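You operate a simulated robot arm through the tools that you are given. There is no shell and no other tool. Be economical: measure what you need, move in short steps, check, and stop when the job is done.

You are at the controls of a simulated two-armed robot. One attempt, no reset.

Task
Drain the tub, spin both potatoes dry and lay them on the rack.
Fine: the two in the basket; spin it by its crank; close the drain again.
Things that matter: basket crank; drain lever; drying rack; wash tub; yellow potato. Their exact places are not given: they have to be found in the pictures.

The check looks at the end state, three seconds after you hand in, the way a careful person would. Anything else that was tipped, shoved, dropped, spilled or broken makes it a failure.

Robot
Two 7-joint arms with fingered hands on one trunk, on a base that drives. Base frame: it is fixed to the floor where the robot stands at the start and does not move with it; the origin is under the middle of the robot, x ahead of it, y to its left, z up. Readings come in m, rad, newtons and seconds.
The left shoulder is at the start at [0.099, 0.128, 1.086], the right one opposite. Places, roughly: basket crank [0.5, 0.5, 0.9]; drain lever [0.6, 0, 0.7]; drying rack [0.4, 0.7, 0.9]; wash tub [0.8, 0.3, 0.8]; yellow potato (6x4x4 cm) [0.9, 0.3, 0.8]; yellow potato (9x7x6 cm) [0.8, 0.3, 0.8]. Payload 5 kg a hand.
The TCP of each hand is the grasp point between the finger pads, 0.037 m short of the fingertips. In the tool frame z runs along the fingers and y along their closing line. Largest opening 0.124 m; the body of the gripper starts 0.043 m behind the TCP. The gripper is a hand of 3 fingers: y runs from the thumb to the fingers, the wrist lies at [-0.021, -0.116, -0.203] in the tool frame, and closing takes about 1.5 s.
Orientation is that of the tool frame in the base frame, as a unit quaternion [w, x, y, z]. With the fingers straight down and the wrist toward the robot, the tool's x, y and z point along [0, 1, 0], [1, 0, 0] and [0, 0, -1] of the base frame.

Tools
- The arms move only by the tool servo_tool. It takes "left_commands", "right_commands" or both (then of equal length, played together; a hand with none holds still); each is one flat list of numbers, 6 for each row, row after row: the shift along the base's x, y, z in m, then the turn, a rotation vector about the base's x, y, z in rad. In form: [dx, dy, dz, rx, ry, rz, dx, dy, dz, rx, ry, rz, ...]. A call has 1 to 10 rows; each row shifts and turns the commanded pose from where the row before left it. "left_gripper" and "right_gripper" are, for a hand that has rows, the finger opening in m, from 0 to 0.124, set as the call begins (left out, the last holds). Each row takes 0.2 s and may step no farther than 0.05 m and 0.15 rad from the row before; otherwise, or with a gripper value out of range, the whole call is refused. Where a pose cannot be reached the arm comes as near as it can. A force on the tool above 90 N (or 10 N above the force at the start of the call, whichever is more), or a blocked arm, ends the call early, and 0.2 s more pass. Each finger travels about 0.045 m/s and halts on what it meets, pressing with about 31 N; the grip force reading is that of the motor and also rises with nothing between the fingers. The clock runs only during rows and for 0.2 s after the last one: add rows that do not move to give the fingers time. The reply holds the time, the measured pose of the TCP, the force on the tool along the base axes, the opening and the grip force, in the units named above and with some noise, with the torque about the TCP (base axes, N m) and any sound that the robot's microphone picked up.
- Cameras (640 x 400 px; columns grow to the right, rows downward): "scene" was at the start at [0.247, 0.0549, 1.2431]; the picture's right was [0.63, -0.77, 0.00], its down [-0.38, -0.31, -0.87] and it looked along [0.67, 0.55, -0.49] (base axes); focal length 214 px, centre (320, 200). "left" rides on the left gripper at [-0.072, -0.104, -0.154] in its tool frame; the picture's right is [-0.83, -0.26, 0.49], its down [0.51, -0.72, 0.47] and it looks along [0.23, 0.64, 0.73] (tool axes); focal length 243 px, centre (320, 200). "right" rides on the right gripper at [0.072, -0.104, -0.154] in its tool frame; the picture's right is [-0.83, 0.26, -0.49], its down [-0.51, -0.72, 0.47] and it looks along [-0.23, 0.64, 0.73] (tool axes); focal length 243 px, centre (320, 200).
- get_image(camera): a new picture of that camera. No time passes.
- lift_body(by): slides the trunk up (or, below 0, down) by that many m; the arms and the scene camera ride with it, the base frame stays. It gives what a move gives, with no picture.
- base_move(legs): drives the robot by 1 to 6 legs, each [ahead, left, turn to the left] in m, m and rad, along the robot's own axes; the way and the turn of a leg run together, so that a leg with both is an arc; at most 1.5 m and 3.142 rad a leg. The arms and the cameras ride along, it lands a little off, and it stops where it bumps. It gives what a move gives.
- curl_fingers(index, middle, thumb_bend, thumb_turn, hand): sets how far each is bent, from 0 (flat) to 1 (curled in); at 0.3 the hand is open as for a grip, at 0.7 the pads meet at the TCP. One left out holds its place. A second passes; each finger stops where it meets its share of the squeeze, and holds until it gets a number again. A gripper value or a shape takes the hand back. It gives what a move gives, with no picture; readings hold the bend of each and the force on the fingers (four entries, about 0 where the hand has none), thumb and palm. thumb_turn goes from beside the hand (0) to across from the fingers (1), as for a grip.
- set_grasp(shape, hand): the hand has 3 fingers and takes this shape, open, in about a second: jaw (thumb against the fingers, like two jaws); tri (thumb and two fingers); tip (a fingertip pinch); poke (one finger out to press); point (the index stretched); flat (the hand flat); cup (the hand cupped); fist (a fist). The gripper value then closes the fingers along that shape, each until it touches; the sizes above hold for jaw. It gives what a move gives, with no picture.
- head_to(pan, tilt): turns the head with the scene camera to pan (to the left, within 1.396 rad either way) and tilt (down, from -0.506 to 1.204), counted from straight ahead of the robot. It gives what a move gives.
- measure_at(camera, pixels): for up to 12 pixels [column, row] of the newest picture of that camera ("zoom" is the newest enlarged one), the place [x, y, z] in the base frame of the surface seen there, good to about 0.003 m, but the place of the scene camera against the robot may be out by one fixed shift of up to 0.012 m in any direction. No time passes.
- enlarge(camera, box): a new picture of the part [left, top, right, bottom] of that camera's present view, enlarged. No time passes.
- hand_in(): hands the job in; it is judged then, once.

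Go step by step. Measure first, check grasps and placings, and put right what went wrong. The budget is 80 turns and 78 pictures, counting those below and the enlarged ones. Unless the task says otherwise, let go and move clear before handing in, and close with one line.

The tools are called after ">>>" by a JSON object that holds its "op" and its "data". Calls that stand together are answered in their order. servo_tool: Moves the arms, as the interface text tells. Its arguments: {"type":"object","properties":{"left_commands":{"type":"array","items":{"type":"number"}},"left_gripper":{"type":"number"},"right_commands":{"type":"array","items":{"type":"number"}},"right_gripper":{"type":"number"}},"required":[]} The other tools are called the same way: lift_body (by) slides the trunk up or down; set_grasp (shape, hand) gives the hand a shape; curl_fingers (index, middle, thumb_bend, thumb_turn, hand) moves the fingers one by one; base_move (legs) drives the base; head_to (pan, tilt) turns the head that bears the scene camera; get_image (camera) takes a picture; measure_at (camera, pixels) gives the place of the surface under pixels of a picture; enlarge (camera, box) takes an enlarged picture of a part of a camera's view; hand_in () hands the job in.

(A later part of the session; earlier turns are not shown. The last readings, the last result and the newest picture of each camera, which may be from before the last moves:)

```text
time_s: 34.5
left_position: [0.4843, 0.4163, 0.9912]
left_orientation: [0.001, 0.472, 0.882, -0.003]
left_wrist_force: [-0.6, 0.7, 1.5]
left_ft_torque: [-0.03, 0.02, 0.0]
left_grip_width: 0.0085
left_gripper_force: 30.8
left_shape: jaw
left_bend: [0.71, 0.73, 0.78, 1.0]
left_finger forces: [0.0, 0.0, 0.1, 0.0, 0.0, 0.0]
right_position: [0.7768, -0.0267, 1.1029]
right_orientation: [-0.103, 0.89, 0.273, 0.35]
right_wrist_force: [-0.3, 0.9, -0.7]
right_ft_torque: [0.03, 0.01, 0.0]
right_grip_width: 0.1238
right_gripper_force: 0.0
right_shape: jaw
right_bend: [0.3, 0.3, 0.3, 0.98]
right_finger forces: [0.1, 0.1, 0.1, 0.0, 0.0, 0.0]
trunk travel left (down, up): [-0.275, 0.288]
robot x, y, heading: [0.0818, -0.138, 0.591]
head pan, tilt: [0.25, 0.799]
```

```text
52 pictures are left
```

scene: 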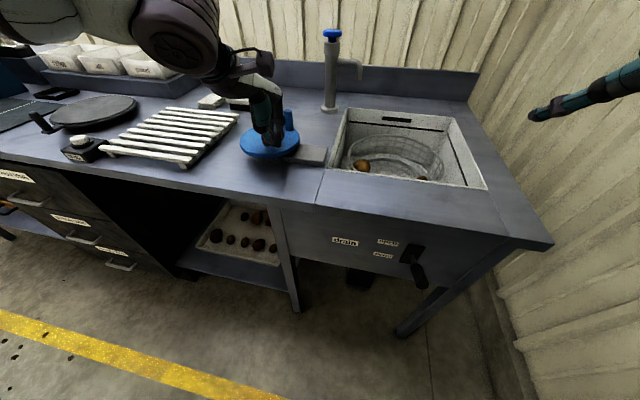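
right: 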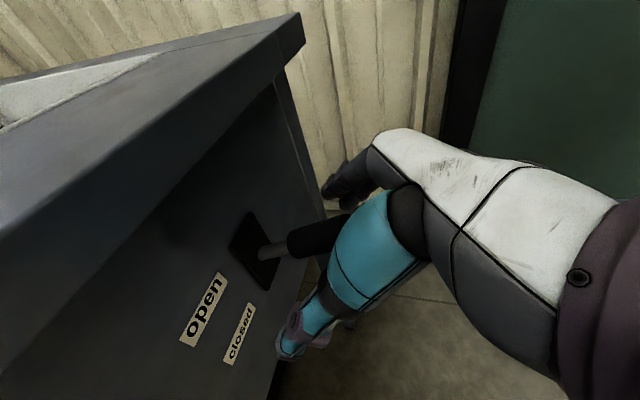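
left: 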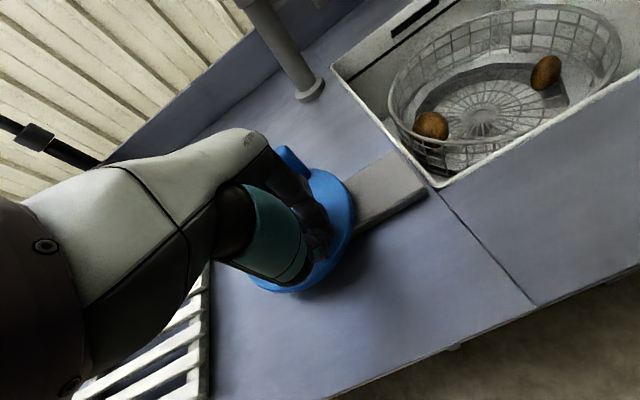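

Both potatoes are still inside the basket, which is coasting. I'll raise the hand, wait for it to stop and look again.

>>> {"op": "servo_tool", "data": {"left_commands": [0, 0, 0.035, 0, 0, 0, 0, 0, 0.035, 0, 0, 0, 0, 0, 0, 0, 0, 0, 0, 0, 0, 0, 0, 0, 0, 0, 0, 0, 0, 0, 0, 0, 0, 0, 0, 0, 0, 0, 0, 0, 0, 0, 0, 0, 0, 0, 0, 0, 0, 0, 0, 0, 0, 0], "left_gripper": 0.09}}

>>> {"op": "get_image", "data": {"camera": "left"}}

>>> {"op": "enlarge", "data": {"camera": "scene", "box": [320, 90, 480, 190]}}

```text
time_s: 36.5
left_position: [0.4847, 0.4174, 1.0597]
left_orientation: [0.001, 0.47, 0.883, -0.003]
left_wrist_force: [-0.5, 0.4, -0.2]
left_ft_torque: [-0.01, -0.02, 0.0]
left_grip_width: 0.0896
left_gripper_force: 0.0
left_shape: jaw
left_bend: [0.27, 0.37, 0.57, 0.99]
left_finger forces: [0.0, 0.1, 0.0, 0.0, 0.0, 0.0]
right_position: [0.7768, -0.0262, 1.1042]
right_orientation: [-0.103, 0.89, 0.273, 0.35]
right_wrist_force: [-0.3, -0.3, -0.2]
right_ft_torque: [0.01, -0.02, 0.02]
right_grip_width: 0.1238
right_gripper_force: 0.1
right_shape: jaw
right_bend: [0.3, 0.3, 0.3, 0.98]
right_finger forces: [0.0, 0.0, 0.0, 0.1, 0.0, 0.0]
trunk travel left (down, up): [-0.275, 0.288]
robot x, y, heading: [0.0801, -0.135, 0.591]
head pan, tilt: [0.25, 0.799]
```

```text
51 pictures are left
```

left: 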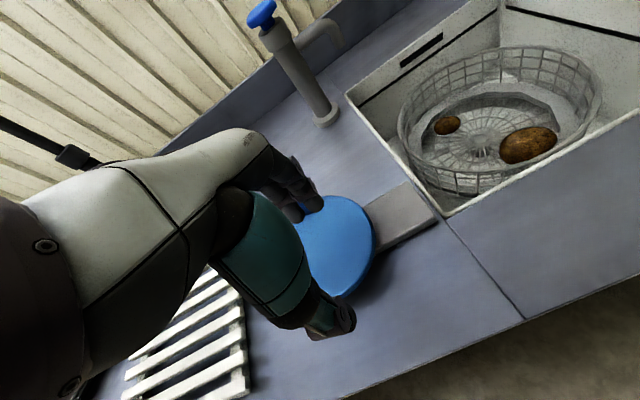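

```text
4.00 times, centred on (400, 140) of scene
```

zoom: 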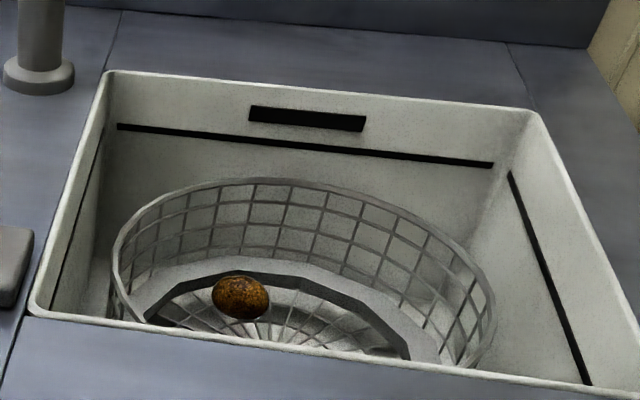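

The potatoes look still wet (shiny) and lie inside. I'll find the knob in the scene view.

>>> {"op": "enlarge", "data": {"camera": "scene", "box": [200, 90, 360, 190]}}

```text
4.00 times, centred on (280, 140) of scene
```

zoom: 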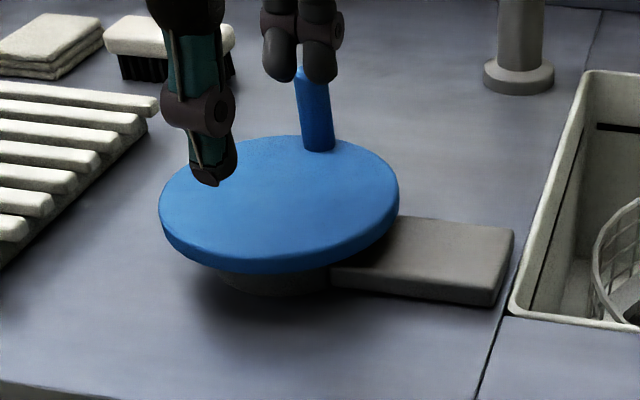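

>>> {"op": "measure_at", "data": {"camera": "zoom", "pixels": [[308, 75], [315, 110], [319, 145]]}}

```text
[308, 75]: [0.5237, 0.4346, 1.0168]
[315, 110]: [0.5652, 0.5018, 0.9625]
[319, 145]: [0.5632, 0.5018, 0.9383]
```

In the arm's frame the knob is now near (0.571, 0.506). I'll regrip there, and this time ramp the speed up and down smoothly so the coasting basket doesn't pull the knob out.

>>> {"op": "servo_tool", "data": {"left_commands": [0.0288, 0.0295, 0, 0, 0, 0, 0.0288, 0.0295, 0, 0, 0, 0, 0.0288, 0.0295, 0, 0, 0, 0, 0, 0, 0, 0, 0, 0]}}

>>> {"op": "enlarge", "data": {"camera": "scene", "box": [200, 90, 360, 190]}}

>>> {"op": "get_image", "data": {"camera": "left"}}

```text
time_s: 37.5
left_position: [0.5693, 0.5035, 1.0614]
left_orientation: [0.002, 0.471, 0.882, -0.002]
left_wrist_force: [-0.1, 0.4, 0.1]
left_ft_torque: [-0.01, -0.01, 0.04]
left_grip_width: 0.0898
left_gripper_force: 0.1
left_shape: jaw
left_bend: [0.27, 0.37, 0.57, 0.99]
left_finger forces: [0.0, 0.0, 0.0, 0.1, 0.0, 0.0]
right_position: [0.7748, -0.0274, 1.1051]
right_orientation: [-0.103, 0.89, 0.273, 0.35]
right_wrist_force: [0.7, 0.4, -0.5]
right_ft_torque: [0.03, 0.02, 0.0]
right_grip_width: 0.1237
right_gripper_force: 0.3
right_shape: jaw
right_bend: [0.3, 0.3, 0.3, 0.98]
right_finger forces: [0.0, 0.0, 0.1, 0.1, 0.1, 0.0]
trunk travel left (down, up): [-0.275, 0.288]
robot x, y, heading: [0.0807, -0.1393, 0.589]
head pan, tilt: [0.25, 0.799]
```

```text
4.00 times, centred on (280, 140) of scene
```

zoom: 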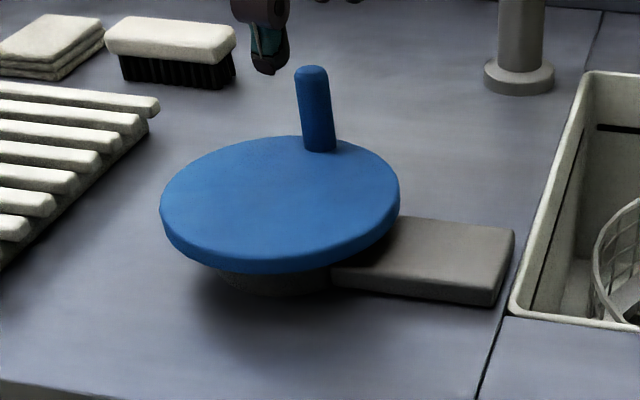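

```text
47 pictures are left
```

left: 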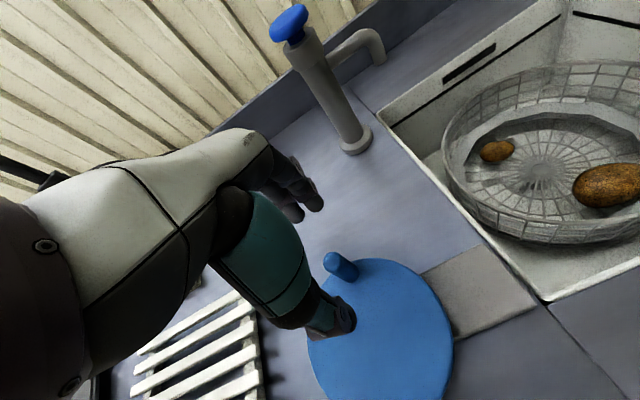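

>>> {"op": "measure_at", "data": {"camera": "left", "pixels": [[330, 258], [340, 264], [352, 273], [610, 185], [497, 150]]}}

```text
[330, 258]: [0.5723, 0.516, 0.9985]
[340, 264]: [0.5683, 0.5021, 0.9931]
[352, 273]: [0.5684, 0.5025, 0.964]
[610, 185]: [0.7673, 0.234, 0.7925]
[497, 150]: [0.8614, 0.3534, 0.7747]
```

The left camera confirms the knob at (0.571, 0.504). I'll go down, close, and make a smooth half-turn.

>>> {"op": "servo_tool", "data": {"left_commands": [0.001, 0, -0.025, 0, 0, 0, 0.001, 0, -0.025, 0, 0, 0, 0, 0, -0.024, 0, 0, 0]}}

>>> {"op": "servo_tool", "data": {"left_commands": [0, 0, 0, 0, 0, 0, 0, 0, 0, 0, 0, 0, 0, 0, 0, 0, 0, 0, 0, 0, 0, 0, 0, 0, 0, 0, 0, 0, 0, 0, 0, 0, 0, 0, 0, 0, 0, 0, 0, 0, 0, 0, 0, 0, 0, 0, 0, 0], "left_gripper": 0}}

>>> {"op": "servo_tool", "data": {"left_commands": [-0.0052, 0.0073, 0, 0, 0, 0, -0.0131, 0.0121, 0, 0, 0, 0, -0.0224, 0.0098, 0, 0, 0, 0, -0.0244, 0.0007, 0, 0, 0, 0, -0.0229, -0.0085, 0, 0, 0, 0, -0.018, -0.0165, 0, 0, 0, 0, -0.0106, -0.022, 0, 0, 0, 0, -0.0015, -0.0244, 0, 0, 0, 0, 0.0047, -0.0172, 0, 0, 0, 0, 0.0041, -0.0079, 0, 0, 0, 0]}}

>>> {"op": "get_image", "data": {"camera": "left"}}

```text
time_s: 38.3
left_position: [0.5728, 0.5051, 0.9861]
left_orientation: [0.002, 0.471, 0.882, -0.002]
left_wrist_force: [-1.2, 0.5, -0.7]
left_ft_torque: [0.02, -0.02, -0.02]
left_grip_width: 0.0899
left_gripper_force: 0.1
left_shape: jaw
left_bend: [0.27, 0.37, 0.57, 0.99]
left_finger forces: [0.0, 0.0, 0.0, 0.0, 0.0, 0.0]
right_position: [0.7752, -0.0277, 1.1048]
right_orientation: [-0.104, 0.89, 0.273, 0.35]
right_wrist_force: [-0.7, -0.7, 1.2]
right_ft_torque: [-0.02, -0.02, 0.01]
right_grip_width: 0.1235
right_gripper_force: 0.0
right_shape: jaw
right_bend: [0.3, 0.3, 0.3, 0.98]
right_finger forces: [0.1, 0.0, 0.1, 0.1, 0.0, 0.0]
trunk travel left (down, up): [-0.275, 0.288]
robot x, y, heading: [0.0813, -0.1372, 0.588]
head pan, tilt: [0.25, 0.799]
```

```text
time_s: 40.1
left_position: [0.5715, 0.5045, 0.9863]
left_orientation: [0.002, 0.47, 0.882, -0.002]
left_wrist_force: [-8.1, -3.6, -3.0]
left_ft_torque: [-0.04, 0.18, 0.0]
left_grip_width: 0.0093
left_gripper_force: 30.9
left_shape: jaw
left_bend: [0.72, 0.6, 0.72, 1.0]
left_finger forces: [0.1, 11.5, 0.0, 0.1, 24.1, 0.1]
right_position: [0.7739, -0.0267, 1.1045]
right_orientation: [-0.104, 0.89, 0.272, 0.351]
right_wrist_force: [-0.7, 0.0, -0.1]
right_ft_torque: [0.02, 0.01, 0.0]
right_grip_width: 0.1238
right_gripper_force: 0.1
right_shape: jaw
right_bend: [0.3, 0.3, 0.3, 0.98]
right_finger forces: [0.0, 0.0, 0.0, 0.1, 0.1, 0.0]
trunk travel left (down, up): [-0.275, 0.288]
robot x, y, heading: [0.0795, -0.1406, 0.595]
head pan, tilt: [0.25, 0.799]
```

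```text
time_s: 42.3
left_position: [0.4622, 0.4377, 0.9863]
left_orientation: [0.001, 0.47, 0.883, -0.001]
left_wrist_force: [23.0, 22.6, -11.8]
left_ft_torque: [0.93, -0.21, 0.46]
left_grip_width: 0.0065
left_gripper_force: 30.6
left_shape: jaw
left_bend: [0.59, 0.64, 0.79, 0.96]
left_finger forces: [26.3, 32.6, 0.0, 0.0, 28.4, 0.1]
right_position: [0.7746, -0.028, 1.1049]
right_orientation: [-0.103, 0.89, 0.271, 0.35]
right_wrist_force: [0.3, 0.0, 0.3]
right_ft_torque: [0.02, -0.04, -0.01]
right_grip_width: 0.1238
right_gripper_force: 0.0
right_shape: jaw
right_bend: [0.3, 0.3, 0.3, 0.98]
right_finger forces: [0.0, 0.1, 0.0, 0.0, 0.1, 0.0]
trunk travel left (down, up): [-0.275, 0.288]
robot x, y, heading: [0.0808, -0.1378, 0.592]
head pan, tilt: [0.25, 0.799]
```

```text
46 pictures are left
```

left: 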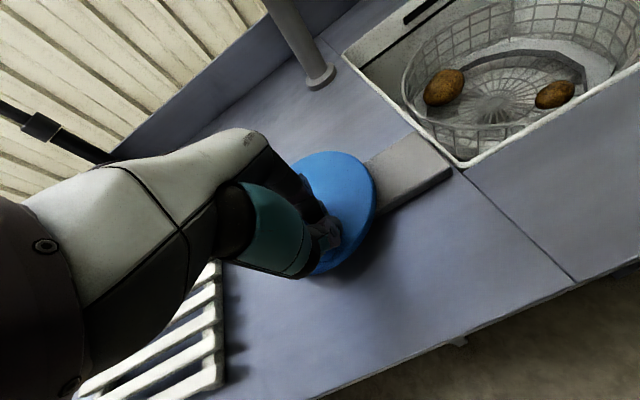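

The grip held through the half-turn and both potatoes are in the basket. I'll do the other half.

>>> {"op": "servo_tool", "data": {"left_commands": [0.0052, -0.0073, 0, 0, 0, 0, 0.0131, -0.0121, 0, 0, 0, 0, 0.0224, -0.0098, 0, 0, 0, 0, 0.0244, -0.0007, 0, 0, 0, 0, 0.0229, 0.0085, 0, 0, 0, 0, 0.018, 0.0165, 0, 0, 0, 0, 0.0106, 0.022, 0, 0, 0, 0, 0.0015, 0.0244, 0, 0, 0, 0, -0.0047, 0.0172, 0, 0, 0, 0, -0.0041, 0.0079, 0, 0, 0, 0]}}

>>> {"op": "get_image", "data": {"camera": "left"}}

```text
time_s: 44.5
left_position: [0.5733, 0.5042, 0.9899]
left_orientation: [0.003, 0.471, 0.882, 0.0]
left_wrist_force: [19.6, 5.9, -17.8]
left_ft_torque: [0.95, 0.5, 0.66]
left_grip_width: 0.0023
left_gripper_force: 30.8
left_shape: jaw
left_bend: [0.62, 0.74, 0.82, 0.91]
left_finger forces: [20.7, 41.9, 0.0, 0.0, 45.7, 0.0]
right_position: [0.7748, -0.0287, 1.1059]
right_orientation: [-0.102, 0.89, 0.272, 0.352]
right_wrist_force: [-0.1, 0.6, -0.9]
right_ft_torque: [-0.02, -0.02, 0.04]
right_grip_width: 0.1238
right_gripper_force: 0.0
right_shape: jaw
right_bend: [0.3, 0.3, 0.3, 0.98]
right_finger forces: [0.0, 0.0, 0.0, 0.0, 0.0, 0.0]
trunk travel left (down, up): [-0.275, 0.288]
robot x, y, heading: [0.0814, -0.1364, 0.595]
head pan, tilt: [0.25, 0.799]
```

```text
45 pictures are left
```

left: 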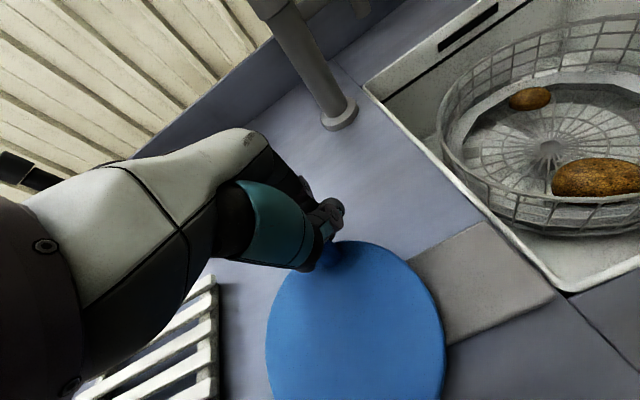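

The fingers are being twisted a little by the turning knob, so I'll regrip and then do another full turn.

>>> {"op": "servo_tool", "data": {"left_commands": [0, 0, -0.001, 0, 0, 0, 0, 0, 0, 0, 0, 0, 0, 0, 0, 0, 0, 0, 0, 0, 0, 0, 0, 0], "left_gripper": 0.045}}

>>> {"op": "servo_tool", "data": {"left_commands": [0, 0, 0, 0, 0, 0, 0, 0, 0, 0, 0, 0, 0, 0, 0, 0, 0, 0, 0, 0, 0, 0, 0, 0, 0, 0, 0, 0, 0, 0], "left_gripper": 0}}

>>> {"op": "servo_tool", "data": {"left_commands": [-0.0052, 0.0073, 0, 0, 0, 0, -0.0131, 0.0121, 0, 0, 0, 0, -0.0224, 0.0098, 0, 0, 0, 0, -0.0244, 0.0007, 0, 0, 0, 0, -0.0229, -0.0085, 0, 0, 0, 0, -0.018, -0.0165, 0, 0, 0, 0, -0.0106, -0.022, 0, 0, 0, 0, -0.0015, -0.0244, 0, 0, 0, 0, 0.0047, -0.0172, 0, 0, 0, 0, 0.0041, -0.0079, 0, 0, 0, 0]}}

>>> {"op": "servo_tool", "data": {"left_commands": [0.0052, -0.0073, 0, 0, 0, 0, 0.0131, -0.0121, 0, 0, 0, 0, 0.0224, -0.0098, 0, 0, 0, 0, 0.0244, -0.0007, 0, 0, 0, 0, 0.0229, 0.0085, 0, 0, 0, 0, 0.018, 0.0165, 0, 0, 0, 0, 0.0106, 0.022, 0, 0, 0, 0, 0.0015, 0.0244, 0, 0, 0, 0, -0.0047, 0.0172, 0, 0, 0, 0, -0.0041, 0.0079, 0, 0, 0, 0]}}

>>> {"op": "get_image", "data": {"camera": "left"}}

```text
time_s: 45.5
left_position: [0.5703, 0.5017, 0.9884]
left_orientation: [0.003, 0.47, 0.882, -0.001]
left_wrist_force: [-1.3, 0.0, -1.2]
left_ft_torque: [0.0, 0.01, -0.06]
left_grip_width: 0.0447
left_gripper_force: 0.1
left_shape: jaw
left_bend: [0.74, 0.51, 0.73, 1.0]
left_finger forces: [0.0, 0.0, 0.0, 0.0, 0.0, 0.0]
right_position: [0.7723, -0.0291, 1.1069]
right_orientation: [-0.103, 0.889, 0.273, 0.352]
right_wrist_force: [0.4, -0.1, 0.0]
right_ft_torque: [0.0, 0.02, -0.02]
right_grip_width: 0.1236
right_gripper_force: 0.1
right_shape: jaw
right_bend: [0.3, 0.3, 0.3, 0.98]
right_finger forces: [0.1, 0.0, 0.0, 0.1, 0.0, 0.0]
trunk travel left (down, up): [-0.275, 0.288]
robot x, y, heading: [0.0802, -0.1372, 0.596]
head pan, tilt: [0.25, 0.799]
```

```text
time_s: 46.7
left_position: [0.5719, 0.5008, 0.988]
left_orientation: [0.003, 0.47, 0.882, -0.001]
left_wrist_force: [-2.2, -0.7, -2.0]
left_ft_torque: [-0.03, 0.05, 0.05]
left_grip_width: 0.0121
left_gripper_force: 30.7
left_shape: jaw
left_bend: [0.73, 0.64, 0.72, 1.0]
left_finger forces: [17.6, 7.6, 0.0, 0.1, 27.9, 0.0]
right_position: [0.7728, -0.0283, 1.106]
right_orientation: [-0.104, 0.889, 0.273, 0.352]
right_wrist_force: [1.3, -0.6, 0.1]
right_ft_torque: [0.01, 0.03, 0.02]
right_grip_width: 0.1236
right_gripper_force: 0.0
right_shape: jaw
right_bend: [0.3, 0.3, 0.3, 0.98]
right_finger forces: [0.0, 0.1, 0.0, 0.1, 0.0, 0.0]
trunk travel left (down, up): [-0.275, 0.288]
robot x, y, heading: [0.0817, -0.1385, 0.59]
head pan, tilt: [0.25, 0.799]
```

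```text
time_s: 48.9
left_position: [0.4631, 0.4376, 0.9873]
left_orientation: [0.002, 0.471, 0.882, 0.001]
left_wrist_force: [6.3, 18.7, -3.3]
left_ft_torque: [1.03, 0.03, 0.26]
left_grip_width: 0.0105
left_gripper_force: 31.2
left_shape: jaw
left_bend: [0.72, 0.73, 0.81, 0.95]
left_finger forces: [18.6, 42.7, 0.1, 0.1, 30.9, 0.1]
right_position: [0.7732, -0.0292, 1.1065]
right_orientation: [-0.104, 0.889, 0.273, 0.352]
right_wrist_force: [0.1, 0.0, 0.7]
right_ft_torque: [-0.04, 0.03, -0.01]
right_grip_width: 0.1239
right_gripper_force: 0.0
right_shape: jaw
right_bend: [0.3, 0.3, 0.3, 0.98]
right_finger forces: [0.0, 0.0, 0.0, 0.1, 0.2, 0.0]
trunk travel left (down, up): [-0.275, 0.288]
robot x, y, heading: [0.0829, -0.1379, 0.589]
head pan, tilt: [0.25, 0.799]
```

```text
time_s: 51.1
left_position: [0.5703, 0.5039, 0.9884]
left_orientation: [0.004, 0.471, 0.882, 0.001]
left_wrist_force: [15.4, 3.2, -15.8]
left_ft_torque: [0.95, 0.55, 0.68]
left_grip_width: 0.0059
left_gripper_force: 30.9
left_shape: jaw
left_bend: [0.73, 0.74, 0.82, 0.91]
left_finger forces: [17.6, 42.6, 0.1, 0.1, 43.6, 0.1]
right_position: [0.772, -0.0296, 1.1071]
right_orientation: [-0.103, 0.89, 0.272, 0.351]
right_wrist_force: [0.2, 0.3, -0.3]
right_ft_torque: [-0.04, 0.04, -0.03]
right_grip_width: 0.1237
right_gripper_force: 0.1
right_shape: jaw
right_bend: [0.3, 0.3, 0.3, 0.98]
right_finger forces: [0.1, 0.0, 0.0, 0.1, 0.0, 0.0]
trunk travel left (down, up): [-0.275, 0.288]
robot x, y, heading: [0.084, -0.1379, 0.59]
head pan, tilt: [0.25, 0.799]
```

```text
44 pictures are left
```

left: 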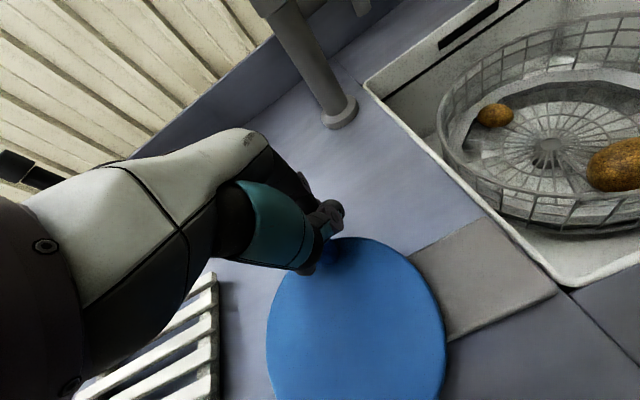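

The turn went well. I'll check how wet the potatoes look before continuing.

>>> {"op": "enlarge", "data": {"camera": "left", "box": [440, 70, 640, 195]}}

```text
3.20 times, centred on (540, 132) of left
```

zoom: 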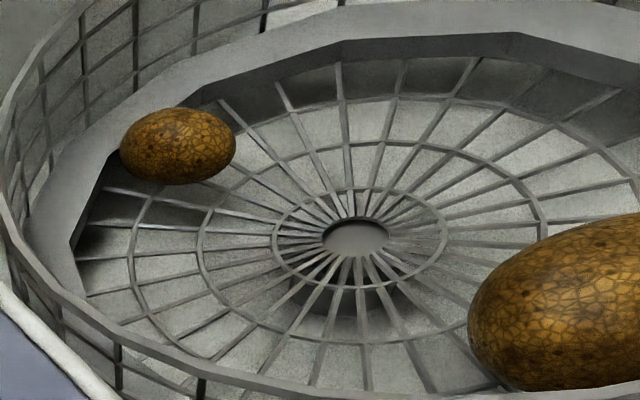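

They look dull now, but a couple more, faster turns are prudent. I'll regrip and do one faster ramped turn, then look.

>>> {"op": "servo_tool", "data": {"left_commands": [0, 0, 0, 0, 0, 0, 0, 0, 0, 0, 0, 0, 0, 0, 0, 0, 0, 0, 0, 0, 0, 0, 0, 0], "left_gripper": 0.045}}

>>> {"op": "servo_tool", "data": {"left_commands": [0, 0, 0, 0, 0, 0, 0, 0, 0, 0, 0, 0, 0, 0, 0, 0, 0, 0, 0, 0, 0, 0, 0, 0, 0, 0, 0, 0, 0, 0], "left_gripper": 0}}

>>> {"op": "servo_tool", "data": {"left_commands": [-0.0147, 0.0167, 0, 0, 0, 0, -0.0348, 0.0138, 0, 0, 0, 0, -0.0431, -0.0123, 0, 0, 0, 0, -0.0247, -0.0386, 0, 0, 0, 0, 0.0081, -0.0462, 0, 0, 0, 0, 0.0374, -0.0283, 0, 0, 0, 0, 0.0457, 0.0043, 0, 0, 0, 0, 0.0306, 0.0327, 0, 0, 0, 0, 0.0037, 0.0372, 0, 0, 0, 0, -0.0081, 0.0207, 0, 0, 0, 0]}}

>>> {"op": "get_image", "data": {"camera": "left"}}

```text
time_s: 52.1
left_position: [0.5692, 0.5024, 0.9873]
left_orientation: [0.002, 0.47, 0.883, 0.0]
left_wrist_force: [0.5, 0.0, -0.3]
left_ft_torque: [-0.03, 0.03, 0.02]
left_grip_width: 0.0442
left_gripper_force: 0.1
left_shape: jaw
left_bend: [0.74, 0.51, 0.73, 1.0]
left_finger forces: [0.1, 0.0, 0.0, 0.0, 0.0, 0.1]
right_position: [0.7727, -0.0279, 1.1064]
right_orientation: [-0.104, 0.89, 0.273, 0.351]
right_wrist_force: [-0.6, 0.1, 0.3]
right_ft_torque: [0.0, 0.02, -0.01]
right_grip_width: 0.1238
right_gripper_force: 0.0
right_shape: jaw
right_bend: [0.3, 0.3, 0.3, 0.98]
right_finger forces: [0.0, 0.1, 0.0, 0.0, 0.0, 0.0]
trunk travel left (down, up): [-0.275, 0.288]
robot x, y, heading: [0.0842, -0.14, 0.589]
head pan, tilt: [0.25, 0.799]
```

```text
time_s: 53.3
left_position: [0.568, 0.5026, 0.9887]
left_orientation: [0.002, 0.47, 0.883, -0.001]
left_wrist_force: [-7.9, -3.8, -0.9]
left_ft_torque: [-0.1, 0.12, 0.04]
left_grip_width: 0.0082
left_gripper_force: 31.3
left_shape: jaw
left_bend: [0.73, 0.71, 0.71, 1.0]
left_finger forces: [18.1, 3.9, 0.0, 0.1, 29.6, 0.0]
right_position: [0.7734, -0.0303, 1.1051]
right_orientation: [-0.104, 0.89, 0.272, 0.351]
right_wrist_force: [0.3, 0.2, -0.5]
right_ft_torque: [0.05, -0.02, 0.02]
right_grip_width: 0.1238
right_gripper_force: 0.0
right_shape: jaw
right_bend: [0.3, 0.3, 0.3, 0.98]
right_finger forces: [0.0, 0.0, 0.0, 0.0, 0.0, 0.1]
trunk travel left (down, up): [-0.275, 0.288]
robot x, y, heading: [0.0789, -0.1347, 0.592]
head pan, tilt: [0.25, 0.799]
```

```text
time_s: 54.3
left_position: [0.4423, 0.4996, 0.9881]
left_orientation: [-0.005, 0.454, 0.891, 0.001]
left_wrist_force: [-51.1, 18.7, -12.4]
left_ft_torque: [-0.71, -0.17, 2.13]
left_grip_width: 0.0054
left_gripper_force: 31.0
left_shape: jaw
left_bend: [0.73, 0.71, 0.8, 1.0]
left_finger forces: [7.6, 60.2, 0.0, 0.0, 0.0, 0.1]
right_position: [0.769, -0.0268, 1.1063]
right_orientation: [-0.107, 0.889, 0.275, 0.351]
right_wrist_force: [0.3, -1.1, -0.9]
right_ft_torque: [0.08, 0.01, 0.06]
right_grip_width: 0.124
right_gripper_force: 0.0
right_shape: jaw
right_bend: [0.3, 0.3, 0.3, 0.98]
right_finger forces: [0.0, 0.0, 0.0, 0.0, 0.1, 0.0]
trunk travel left (down, up): [-0.275, 0.288]
robot x, y, heading: [0.0786, -0.1366, 0.598]
head pan, tilt: [0.25, 0.799]
stopped in row 5 (left hand): the force on the tool passed its limit at 116 N (the readings are from after the stop); the commanded pose is now the measured one
```

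```text
42 pictures are left
```

left: 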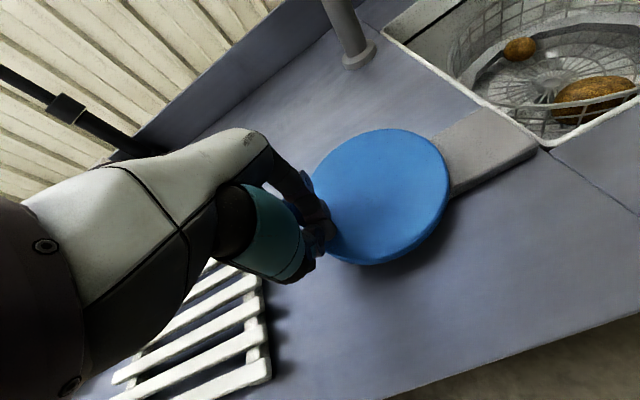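

Too fast: the force stop tripped and the hand is off the circle. I'll open, rise and find the knob.

>>> {"op": "servo_tool", "data": {"left_commands": [0, 0, 0, 0, 0, 0, 0, 0, 0, 0, 0, 0, 0, 0, 0, 0, 0, 0, 0, 0, 0.035, 0, 0, 0, 0, 0, 0.035, 0, 0, 0], "left_gripper": 0.09}}

>>> {"op": "get_image", "data": {"camera": "left"}}

>>> {"op": "enlarge", "data": {"camera": "scene", "box": [200, 90, 440, 240]}}

```text
time_s: 55.5
left_position: [0.4532, 0.5004, 1.063]
left_orientation: [-0.002, 0.458, 0.889, 0.003]
left_wrist_force: [-0.1, 0.0, -0.8]
left_ft_torque: [0.01, 0.0, 0.0]
left_grip_width: 0.0898
left_gripper_force: 0.1
left_shape: jaw
left_bend: [0.27, 0.37, 0.57, 0.99]
left_finger forces: [0.1, 0.0, 0.1, 0.0, 0.0, 0.0]
right_position: [0.7761, -0.0253, 1.1036]
right_orientation: [-0.106, 0.89, 0.274, 0.349]
right_wrist_force: [0.1, 0.6, -0.6]
right_ft_torque: [0.03, -0.02, 0.01]
right_grip_width: 0.1238
right_gripper_force: 0.1
right_shape: jaw
right_bend: [0.3, 0.3, 0.3, 0.98]
right_finger forces: [0.0, 0.0, 0.0, 0.0, 0.0, 0.0]
trunk travel left (down, up): [-0.275, 0.288]
robot x, y, heading: [0.0804, -0.1381, 0.598]
head pan, tilt: [0.25, 0.799]
```

```text
41 pictures are left
```

left: 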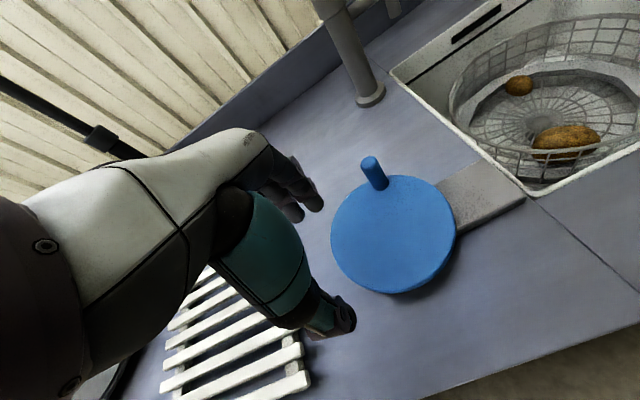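

```text
2.67 times, centred on (320, 165) of scene
```

zoom: 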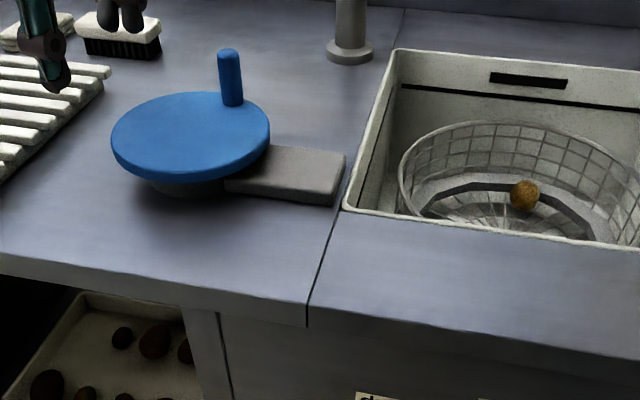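

The small potato is now clearly lighter (yellow) than before, so colour shows drying. I'll measure the knob for another regrip.

>>> {"op": "measure_at", "data": {"camera": "left", "pixels": [[368, 161], [374, 172], [379, 184], [455, 225], [395, 292], [331, 225], [560, 142], [518, 85]]}}

>>> {"op": "measure_at", "data": {"camera": "zoom", "pixels": [[230, 75], [232, 98]]}}

```text
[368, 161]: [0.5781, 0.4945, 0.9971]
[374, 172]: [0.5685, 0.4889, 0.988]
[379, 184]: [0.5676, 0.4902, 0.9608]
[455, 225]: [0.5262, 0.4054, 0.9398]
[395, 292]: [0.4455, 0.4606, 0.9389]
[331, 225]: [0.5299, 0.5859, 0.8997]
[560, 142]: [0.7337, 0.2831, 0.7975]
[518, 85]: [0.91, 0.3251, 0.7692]
```

```text
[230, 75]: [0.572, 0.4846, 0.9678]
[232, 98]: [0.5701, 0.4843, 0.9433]
```

The knob is at about (0.576, 0.491). I'll regrip and make two smooth turns at the speed that worked.

>>> {"op": "servo_tool", "data": {"left_commands": [0.041, -0.003, 0, 0, 0, 0, 0.041, -0.003, 0, 0, 0, 0, 0.041, -0.0034, 0, 0, 0, 0, 0, 0, -0.025, 0, 0, 0, 0, 0, -0.025, 0, 0, 0, 0, 0, -0.025, 0, 0, 0]}}

>>> {"op": "servo_tool", "data": {"left_commands": [0, 0, 0, 0, 0, 0, 0, 0, 0, 0, 0, 0, 0, 0, 0, 0, 0, 0, 0, 0, 0, 0, 0, 0, 0, 0, 0, 0, 0, 0, 0, 0, 0, 0, 0, 0, 0, 0, 0, 0, 0, 0, 0, 0, 0, 0, 0, 0], "left_gripper": 0}}

>>> {"op": "servo_tool", "data": {"left_commands": [-0.0034, 0.0082, 0, 0, 0, 0, -0.0101, 0.0146, 0, 0, 0, 0, -0.0197, 0.0145, 0, 0, 0, 0, -0.0237, 0.006, 0, 0, 0, 0, -0.0242, -0.0033, 0, 0, 0, 0, -0.0212, -0.0121, 0, 0, 0, 0, -0.0151, -0.0192, 0, 0, 0, 0, -0.0069, -0.0234, 0, 0, 0, 0, 0.0008, -0.0178, 0, 0, 0, 0, 0.0023, -0.0086, 0, 0, 0, 0]}}

>>> {"op": "servo_tool", "data": {"left_commands": [0.0034, -0.0082, 0, 0, 0, 0, 0.0101, -0.0146, 0, 0, 0, 0, 0.0197, -0.0145, 0, 0, 0, 0, 0.0237, -0.006, 0, 0, 0, 0, 0.0242, 0.0033, 0, 0, 0, 0, 0.0212, 0.0121, 0, 0, 0, 0, 0.0151, 0.0192, 0, 0, 0, 0, 0.0069, 0.0234, 0, 0, 0, 0, -0.0008, 0.0178, 0, 0, 0, 0, -0.0023, 0.0086, 0, 0, 0, 0]}}

>>> {"op": "get_image", "data": {"camera": "left"}}

```text
time_s: 56.9
left_position: [0.5749, 0.4896, 0.9865]
left_orientation: [-0.002, 0.458, 0.889, 0.002]
left_wrist_force: [-0.4, 0.2, 0.3]
left_ft_torque: [0.0, -0.02, -0.05]
left_grip_width: 0.09
left_gripper_force: 0.0
left_shape: jaw
left_bend: [0.27, 0.37, 0.57, 0.99]
left_finger forces: [0.0, 0.0, 0.0, 0.0, 0.0, 0.0]
right_position: [0.7737, -0.026, 1.1048]
right_orientation: [-0.105, 0.889, 0.273, 0.352]
right_wrist_force: [0.1, -0.5, 0.3]
right_ft_torque: [-0.02, -0.04, 0.0]
right_grip_width: 0.1238
right_gripper_force: 0.0
right_shape: jaw
right_bend: [0.3, 0.3, 0.3, 0.98]
right_finger forces: [0.1, 0.0, 0.1, 0.0, 0.0, 0.1]
trunk travel left (down, up): [-0.275, 0.288]
robot x, y, heading: [0.0827, -0.1382, 0.598]
head pan, tilt: [0.25, 0.799]
```

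```text
time_s: 58.7
left_position: [0.5749, 0.4891, 0.9859]
left_orientation: [-0.002, 0.458, 0.889, 0.002]
left_wrist_force: [-2.1, 0.1, 0.0]
left_ft_torque: [-0.03, -0.06, -0.05]
left_grip_width: 0.0
left_gripper_force: 30.9
left_shape: jaw
left_bend: [0.7, 0.7, 0.56, 1.0]
left_finger forces: [0.1, 0.0, 0.0, 0.1, 1.2, 0.0]
right_position: [0.7738, -0.0265, 1.1046]
right_orientation: [-0.105, 0.889, 0.275, 0.35]
right_wrist_force: [0.1, -0.2, -0.4]
right_ft_torque: [-0.01, 0.01, -0.02]
right_grip_width: 0.1238
right_gripper_force: 0.1
right_shape: jaw
right_bend: [0.3, 0.3, 0.3, 0.98]
right_finger forces: [0.0, 0.0, 0.1, 0.1, 0.0, 0.0]
trunk travel left (down, up): [-0.275, 0.288]
robot x, y, heading: [0.0824, -0.1368, 0.596]
head pan, tilt: [0.25, 0.799]
```

```text
time_s: 60.9
left_position: [0.4545, 0.4473, 0.9847]
left_orientation: [-0.001, 0.459, 0.889, 0.003]
left_wrist_force: [0.8, -0.1, -0.5]
left_ft_torque: [0.02, 0.03, -0.01]
left_grip_width: 0.0
left_gripper_force: 31.0
left_shape: jaw
left_bend: [0.7, 0.7, 0.56, 1.0]
left_finger forces: [0.0, 0.0, 0.1, 0.0, 0.0, 0.1]
right_position: [0.7728, -0.0269, 1.1043]
right_orientation: [-0.105, 0.889, 0.274, 0.35]
right_wrist_force: [-0.2, 0.8, 0.4]
right_ft_torque: [-0.01, -0.03, -0.01]
right_grip_width: 0.1238
right_gripper_force: 0.1
right_shape: jaw
right_bend: [0.3, 0.3, 0.3, 0.98]
right_finger forces: [0.1, 0.0, 0.1, 0.1, 0.1, 0.1]
trunk travel left (down, up): [-0.275, 0.288]
robot x, y, heading: [0.0806, -0.1348, 0.597]
head pan, tilt: [0.25, 0.799]
```

```text
time_s: 63.1
left_position: [0.5765, 0.4903, 0.9878]
left_orientation: [-0.001, 0.458, 0.889, 0.002]
left_wrist_force: [0.4, 0.9, -0.1]
left_ft_torque: [-0.01, -0.01, -0.03]
left_grip_width: 0.0004
left_gripper_force: 31.4
left_shape: jaw
left_bend: [0.7, 0.7, 0.57, 1.0]
left_finger forces: [0.0, 0.1, 0.0, 0.0, 0.1, 0.1]
right_position: [0.774, -0.0266, 1.1041]
right_orientation: [-0.105, 0.889, 0.275, 0.351]
right_wrist_force: [-0.9, 0.6, 0.6]
right_ft_torque: [0.03, 0.0, -0.01]
right_grip_width: 0.1239
right_gripper_force: 0.1
right_shape: jaw
right_bend: [0.3, 0.3, 0.3, 0.98]
right_finger forces: [0.0, 0.1, 0.0, 0.0, 0.1, 0.0]
trunk travel left (down, up): [-0.275, 0.288]
robot x, y, heading: [0.0836, -0.1388, 0.6]
head pan, tilt: [0.25, 0.799]
```

```text
39 pictures are left
```

left: 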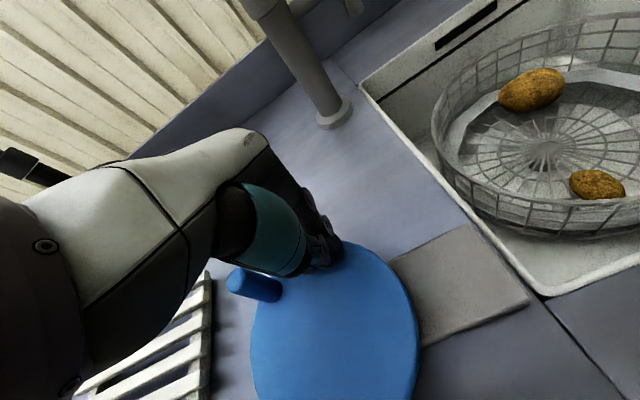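

The fingers missed the knob because the crank was still coasting; the knob now shows at (250,285). The potatoes look much yellower; I'll zoom in.

>>> {"op": "enlarge", "data": {"camera": "left", "box": [440, 50, 640, 175]}}

>>> {"op": "servo_tool", "data": {"left_commands": [0, 0, 0.035, 0, 0, 0, 0, 0, 0.035, 0, 0, 0, 0, 0, 0, 0, 0, 0, 0, 0, 0, 0, 0, 0], "left_gripper": 0.09}}

>>> {"op": "get_image", "data": {"camera": "left"}}

```text
3.20 times, centred on (540, 112) of left
```

zoom: 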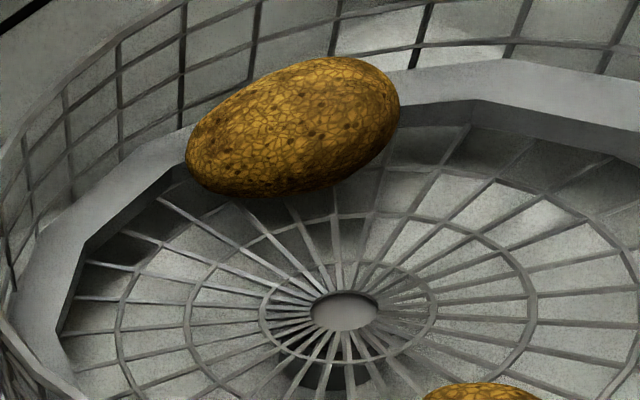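

```text
time_s: 64.1
left_position: [0.5754, 0.4876, 1.0544]
left_orientation: [-0.002, 0.459, 0.888, 0.002]
left_wrist_force: [0.0, 0.4, 0.2]
left_ft_torque: [0.0, -0.03, 0.0]
left_grip_width: 0.09
left_gripper_force: 0.1
left_shape: jaw
left_bend: [0.27, 0.37, 0.57, 0.99]
left_finger forces: [0.0, 0.0, 0.0, 0.1, 0.0, 0.0]
right_position: [0.7734, -0.0255, 1.1042]
right_orientation: [-0.105, 0.889, 0.275, 0.35]
right_wrist_force: [0.4, 1.9, -0.3]
right_ft_torque: [0.03, -0.03, 0.02]
right_grip_width: 0.1236
right_gripper_force: 0.0
right_shape: jaw
right_bend: [0.3, 0.3, 0.3, 0.98]
right_finger forces: [0.0, 0.0, 0.0, 0.0, 0.1, 0.0]
trunk travel left (down, up): [-0.275, 0.288]
robot x, y, heading: [0.0817, -0.1381, 0.599]
head pan, tilt: [0.25, 0.799]
```

```text
37 pictures are left
```

left: 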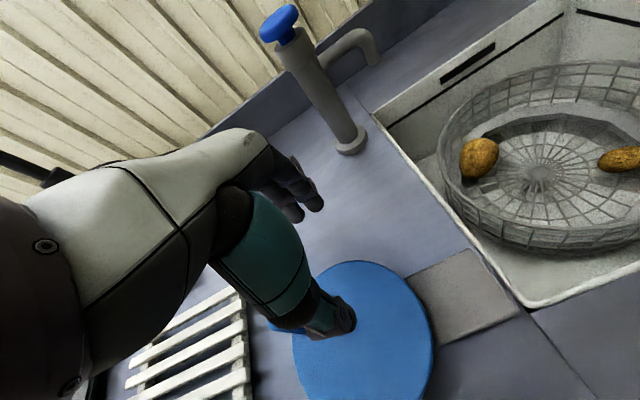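

The basket is still turning slowly. I'll wait two seconds and view the disc to see where the knob stops.

>>> {"op": "servo_tool", "data": {"left_commands": [0, 0, 0, 0, 0, 0, 0, 0, 0, 0, 0, 0, 0, 0, 0, 0, 0, 0, 0, 0, 0, 0, 0, 0, 0, 0, 0, 0, 0, 0, 0, 0, 0, 0, 0, 0, 0, 0, 0, 0, 0, 0, 0, 0, 0, 0, 0, 0, 0, 0, 0, 0, 0, 0, 0, 0, 0, 0, 0, 0]}}

>>> {"op": "enlarge", "data": {"camera": "scene", "box": [200, 90, 440, 240]}}

```text
time_s: 66.3
left_position: [0.5765, 0.489, 1.0551]
left_orientation: [-0.002, 0.459, 0.889, 0.003]
left_wrist_force: [0.1, -0.1, -0.2]
left_ft_torque: [0.04, -0.02, 0.07]
left_grip_width: 0.0898
left_gripper_force: 0.0
left_shape: jaw
left_bend: [0.27, 0.37, 0.57, 0.99]
left_finger forces: [0.0, 0.0, 0.1, 0.0, 0.0, 0.1]
right_position: [0.7738, -0.0261, 1.1043]
right_orientation: [-0.105, 0.889, 0.275, 0.35]
right_wrist_force: [0.9, -0.6, -0.2]
right_ft_torque: [0.02, -0.02, 0.03]
right_grip_width: 0.1238
right_gripper_force: 0.0
right_shape: jaw
right_bend: [0.3, 0.3, 0.3, 0.98]
right_finger forces: [0.0, 0.0, 0.1, 0.0, 0.0, 0.0]
trunk travel left (down, up): [-0.275, 0.288]
robot x, y, heading: [0.0786, -0.1388, 0.598]
head pan, tilt: [0.25, 0.799]
```

```text
2.67 times, centred on (320, 165) of scene
```

zoom: 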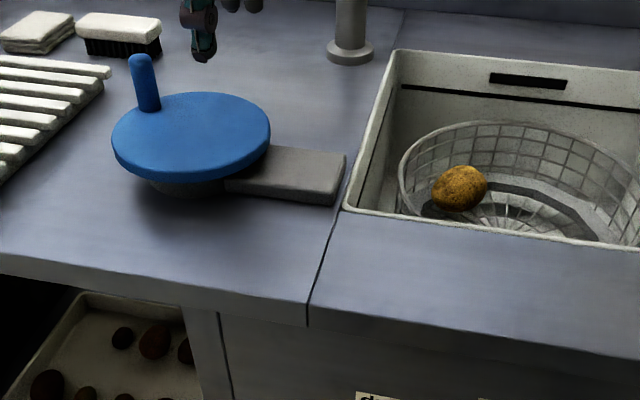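

>>> {"op": "measure_at", "data": {"camera": "zoom", "pixels": [[140, 65], [145, 82], [150, 100], [460, 188]]}}

>>> {"op": "servo_tool", "data": {"left_commands": [-0.02, 0.0085, 0, 0, 0, 0, -0.02, 0.0085, 0, 0, 0, 0, -0.02, 0.0085, 0, 0, 0, 0, -0.02, 0.0085, 0, 0, 0, 0]}}

>>> {"op": "get_image", "data": {"camera": "left"}}

```text
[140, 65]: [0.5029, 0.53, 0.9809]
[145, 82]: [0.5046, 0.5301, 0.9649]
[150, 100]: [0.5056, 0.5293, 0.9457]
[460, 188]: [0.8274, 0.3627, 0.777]
```

```text
time_s: 67.3
left_position: [0.4949, 0.5238, 1.0534]
left_orientation: [-0.002, 0.458, 0.889, 0.002]
left_wrist_force: [0.4, -0.4, -0.1]
left_ft_torque: [0.01, 0.0, -0.01]
left_grip_width: 0.09
left_gripper_force: 0.1
left_shape: jaw
left_bend: [0.27, 0.37, 0.57, 0.99]
left_finger forces: [0.1, 0.0, 0.0, 0.0, 0.0, 0.0]
right_position: [0.7738, -0.0266, 1.104]
right_orientation: [-0.104, 0.889, 0.275, 0.351]
right_wrist_force: [0.0, -0.1, 0.1]
right_ft_torque: [-0.01, -0.02, 0.03]
right_grip_width: 0.1237
right_gripper_force: 0.1
right_shape: jaw
right_bend: [0.3, 0.3, 0.3, 0.98]
right_finger forces: [0.0, 0.1, 0.0, 0.0, 0.0, 0.0]
trunk travel left (down, up): [-0.275, 0.288]
robot x, y, heading: [0.0828, -0.1383, 0.598]
head pan, tilt: [0.25, 0.799]
```

```text
35 pictures are left
```

left: 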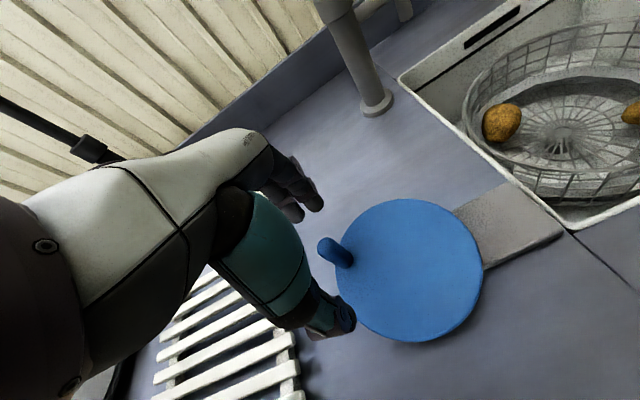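

>>> {"op": "measure_at", "data": {"camera": "left", "pixels": [[326, 243], [335, 252], [346, 263]]}}

```text
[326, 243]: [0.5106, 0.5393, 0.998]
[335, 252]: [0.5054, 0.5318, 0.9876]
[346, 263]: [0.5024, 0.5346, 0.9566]
```

The knob has stopped at about (0.510, 0.5345). I'll grip it and make a full smooth turn.

>>> {"op": "servo_tool", "data": {"left_commands": [0.0075, 0.0055, 0, 0, 0, 0, 0.0075, 0.0055, 0, 0, 0, 0, 0, 0, -0.022, 0, 0, 0, 0, 0, -0.022, 0, 0, 0, 0, 0, -0.022, 0, 0, 0]}}

>>> {"op": "servo_tool", "data": {"left_commands": [0, 0, 0, 0, 0, 0, 0, 0, 0, 0, 0, 0, 0, 0, 0, 0, 0, 0, 0, 0, 0, 0, 0, 0, 0, 0, 0, 0, 0, 0, 0, 0, 0, 0, 0, 0, 0, 0, 0, 0, 0, 0, 0, 0, 0, 0, 0, 0], "left_gripper": 0}}

>>> {"op": "servo_tool", "data": {"left_commands": [-0.0088, -0.0016, 0, 0, 0, 0, -0.0165, -0.0068, 0, 0, 0, 0, -0.0183, -0.0161, 0, 0, 0, 0, -0.011, -0.0218, 0, 0, 0, 0, -0.002, -0.0243, 0, 0, 0, 0, 0.0073, -0.0233, 0, 0, 0, 0, 0.0155, -0.0189, 0, 0, 0, 0, 0.0214, -0.0117, 0, 0, 0, 0, 0.0176, -0.003, 0, 0, 0, 0, 0.0089, 0.0004, 0, 0, 0, 0]}}

>>> {"op": "servo_tool", "data": {"left_commands": [0.0088, 0.0016, 0, 0, 0, 0, 0.0165, 0.0068, 0, 0, 0, 0, 0.0183, 0.0161, 0, 0, 0, 0, 0.011, 0.0218, 0, 0, 0, 0, 0.002, 0.0243, 0, 0, 0, 0, -0.0073, 0.0233, 0, 0, 0, 0, -0.0155, 0.0189, 0, 0, 0, 0, -0.0214, 0.0117, 0, 0, 0, 0, -0.0176, 0.003, 0, 0, 0, 0, -0.0089, -0.0004, 0, 0, 0, 0]}}

>>> {"op": "get_image", "data": {"camera": "left"}}

```text
time_s: 68.5
left_position: [0.5133, 0.5333, 0.9878]
left_orientation: [-0.002, 0.459, 0.889, 0.003]
left_wrist_force: [0.6, -0.7, 0.3]
left_ft_torque: [0.02, -0.01, -0.02]
left_grip_width: 0.0899
left_gripper_force: 0.1
left_shape: jaw
left_bend: [0.27, 0.37, 0.57, 0.99]
left_finger forces: [0.0, 0.0, 0.0, 0.0, 0.1, 0.0]
right_position: [0.7747, -0.0269, 1.1039]
right_orientation: [-0.105, 0.889, 0.275, 0.35]
right_wrist_force: [0.9, 0.6, 0.6]
right_ft_torque: [0.0, 0.0, -0.02]
right_grip_width: 0.1235
right_gripper_force: 0.0
right_shape: jaw
right_bend: [0.3, 0.3, 0.3, 0.98]
right_finger forces: [0.0, 0.0, 0.1, 0.1, 0.0, 0.0]
trunk travel left (down, up): [-0.275, 0.288]
robot x, y, heading: [0.0826, -0.1355, 0.6]
head pan, tilt: [0.25, 0.799]
```

```text
time_s: 70.3
left_position: [0.5125, 0.5324, 0.9875]
left_orientation: [-0.002, 0.459, 0.889, 0.001]
left_wrist_force: [-1.7, -8.4, -2.4]
left_ft_torque: [-0.19, 0.01, -0.06]
left_grip_width: 0.0062
left_gripper_force: 30.8
left_shape: jaw
left_bend: [0.7, 0.61, 0.73, 1.0]
left_finger forces: [0.2, 9.4, 0.0, 0.0, 27.0, 0.1]
right_position: [0.7732, -0.0256, 1.1052]
right_orientation: [-0.106, 0.889, 0.274, 0.35]
right_wrist_force: [-0.2, -0.2, -0.9]
right_ft_torque: [0.01, 0.05, 0.01]
right_grip_width: 0.1238
right_gripper_force: 0.1
right_shape: jaw
right_bend: [0.3, 0.3, 0.3, 0.98]
right_finger forces: [0.1, 0.0, 0.0, 0.0, 0.0, 0.0]
trunk travel left (down, up): [-0.275, 0.288]
robot x, y, heading: [0.0827, -0.1367, 0.6]
head pan, tilt: [0.25, 0.799]
```

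```text
time_s: 72.5
left_position: [0.5276, 0.4078, 0.9888]
left_orientation: [-0.001, 0.458, 0.889, 0.002]
left_wrist_force: [6.7, -1.0, -0.7]
left_ft_torque: [-0.05, -0.15, -0.05]
left_grip_width: 0.0044
left_gripper_force: 31.1
left_shape: jaw
left_bend: [0.7, 0.73, 0.74, 1.0]
left_finger forces: [0.0, 3.2, 0.0, 0.1, 0.1, 0.0]
right_position: [0.7764, -0.0235, 1.1031]
right_orientation: [-0.105, 0.89, 0.274, 0.35]
right_wrist_force: [-0.5, -0.1, -0.4]
right_ft_torque: [0.0, -0.02, 0.02]
right_grip_width: 0.1236
right_gripper_force: 0.1
right_shape: jaw
right_bend: [0.3, 0.3, 0.3, 0.98]
right_finger forces: [0.1, 0.0, 0.0, 0.0, 0.0, 0.1]
trunk travel left (down, up): [-0.275, 0.288]
robot x, y, heading: [0.0826, -0.1385, 0.595]
head pan, tilt: [0.25, 0.799]
```

```text
time_s: 74.7
left_position: [0.5129, 0.5335, 0.9899]
left_orientation: [-0.001, 0.458, 0.889, 0.002]
left_wrist_force: [-0.5, -1.0, -0.5]
left_ft_torque: [0.02, 0.01, 0.0]
left_grip_width: 0.004
left_gripper_force: 31.2
left_shape: jaw
left_bend: [0.7, 0.73, 0.74, 1.0]
left_finger forces: [0.0, 0.1, 0.1, 0.1, 0.1, 0.0]
right_position: [0.7764, -0.0247, 1.1036]
right_orientation: [-0.105, 0.889, 0.275, 0.351]
right_wrist_force: [-0.1, 0.8, -0.5]
right_ft_torque: [-0.01, -0.03, 0.01]
right_grip_width: 0.1234
right_gripper_force: 0.1
right_shape: jaw
right_bend: [0.3, 0.3, 0.3, 0.98]
right_finger forces: [0.1, 0.0, 0.0, 0.0, 0.1, 0.1]
trunk travel left (down, up): [-0.275, 0.288]
robot x, y, heading: [0.0791, -0.1353, 0.595]
head pan, tilt: [0.25, 0.799]
```

```text
34 pictures are left
```

left: 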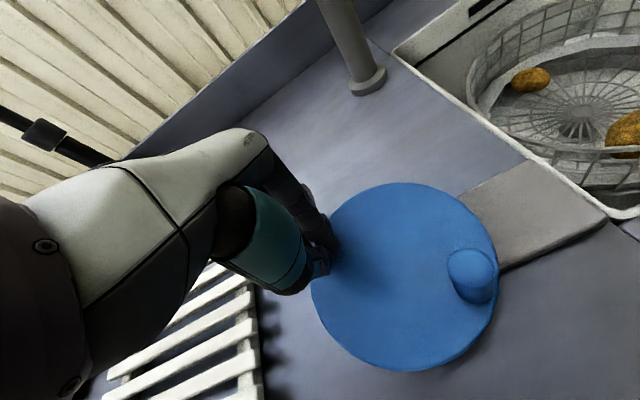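

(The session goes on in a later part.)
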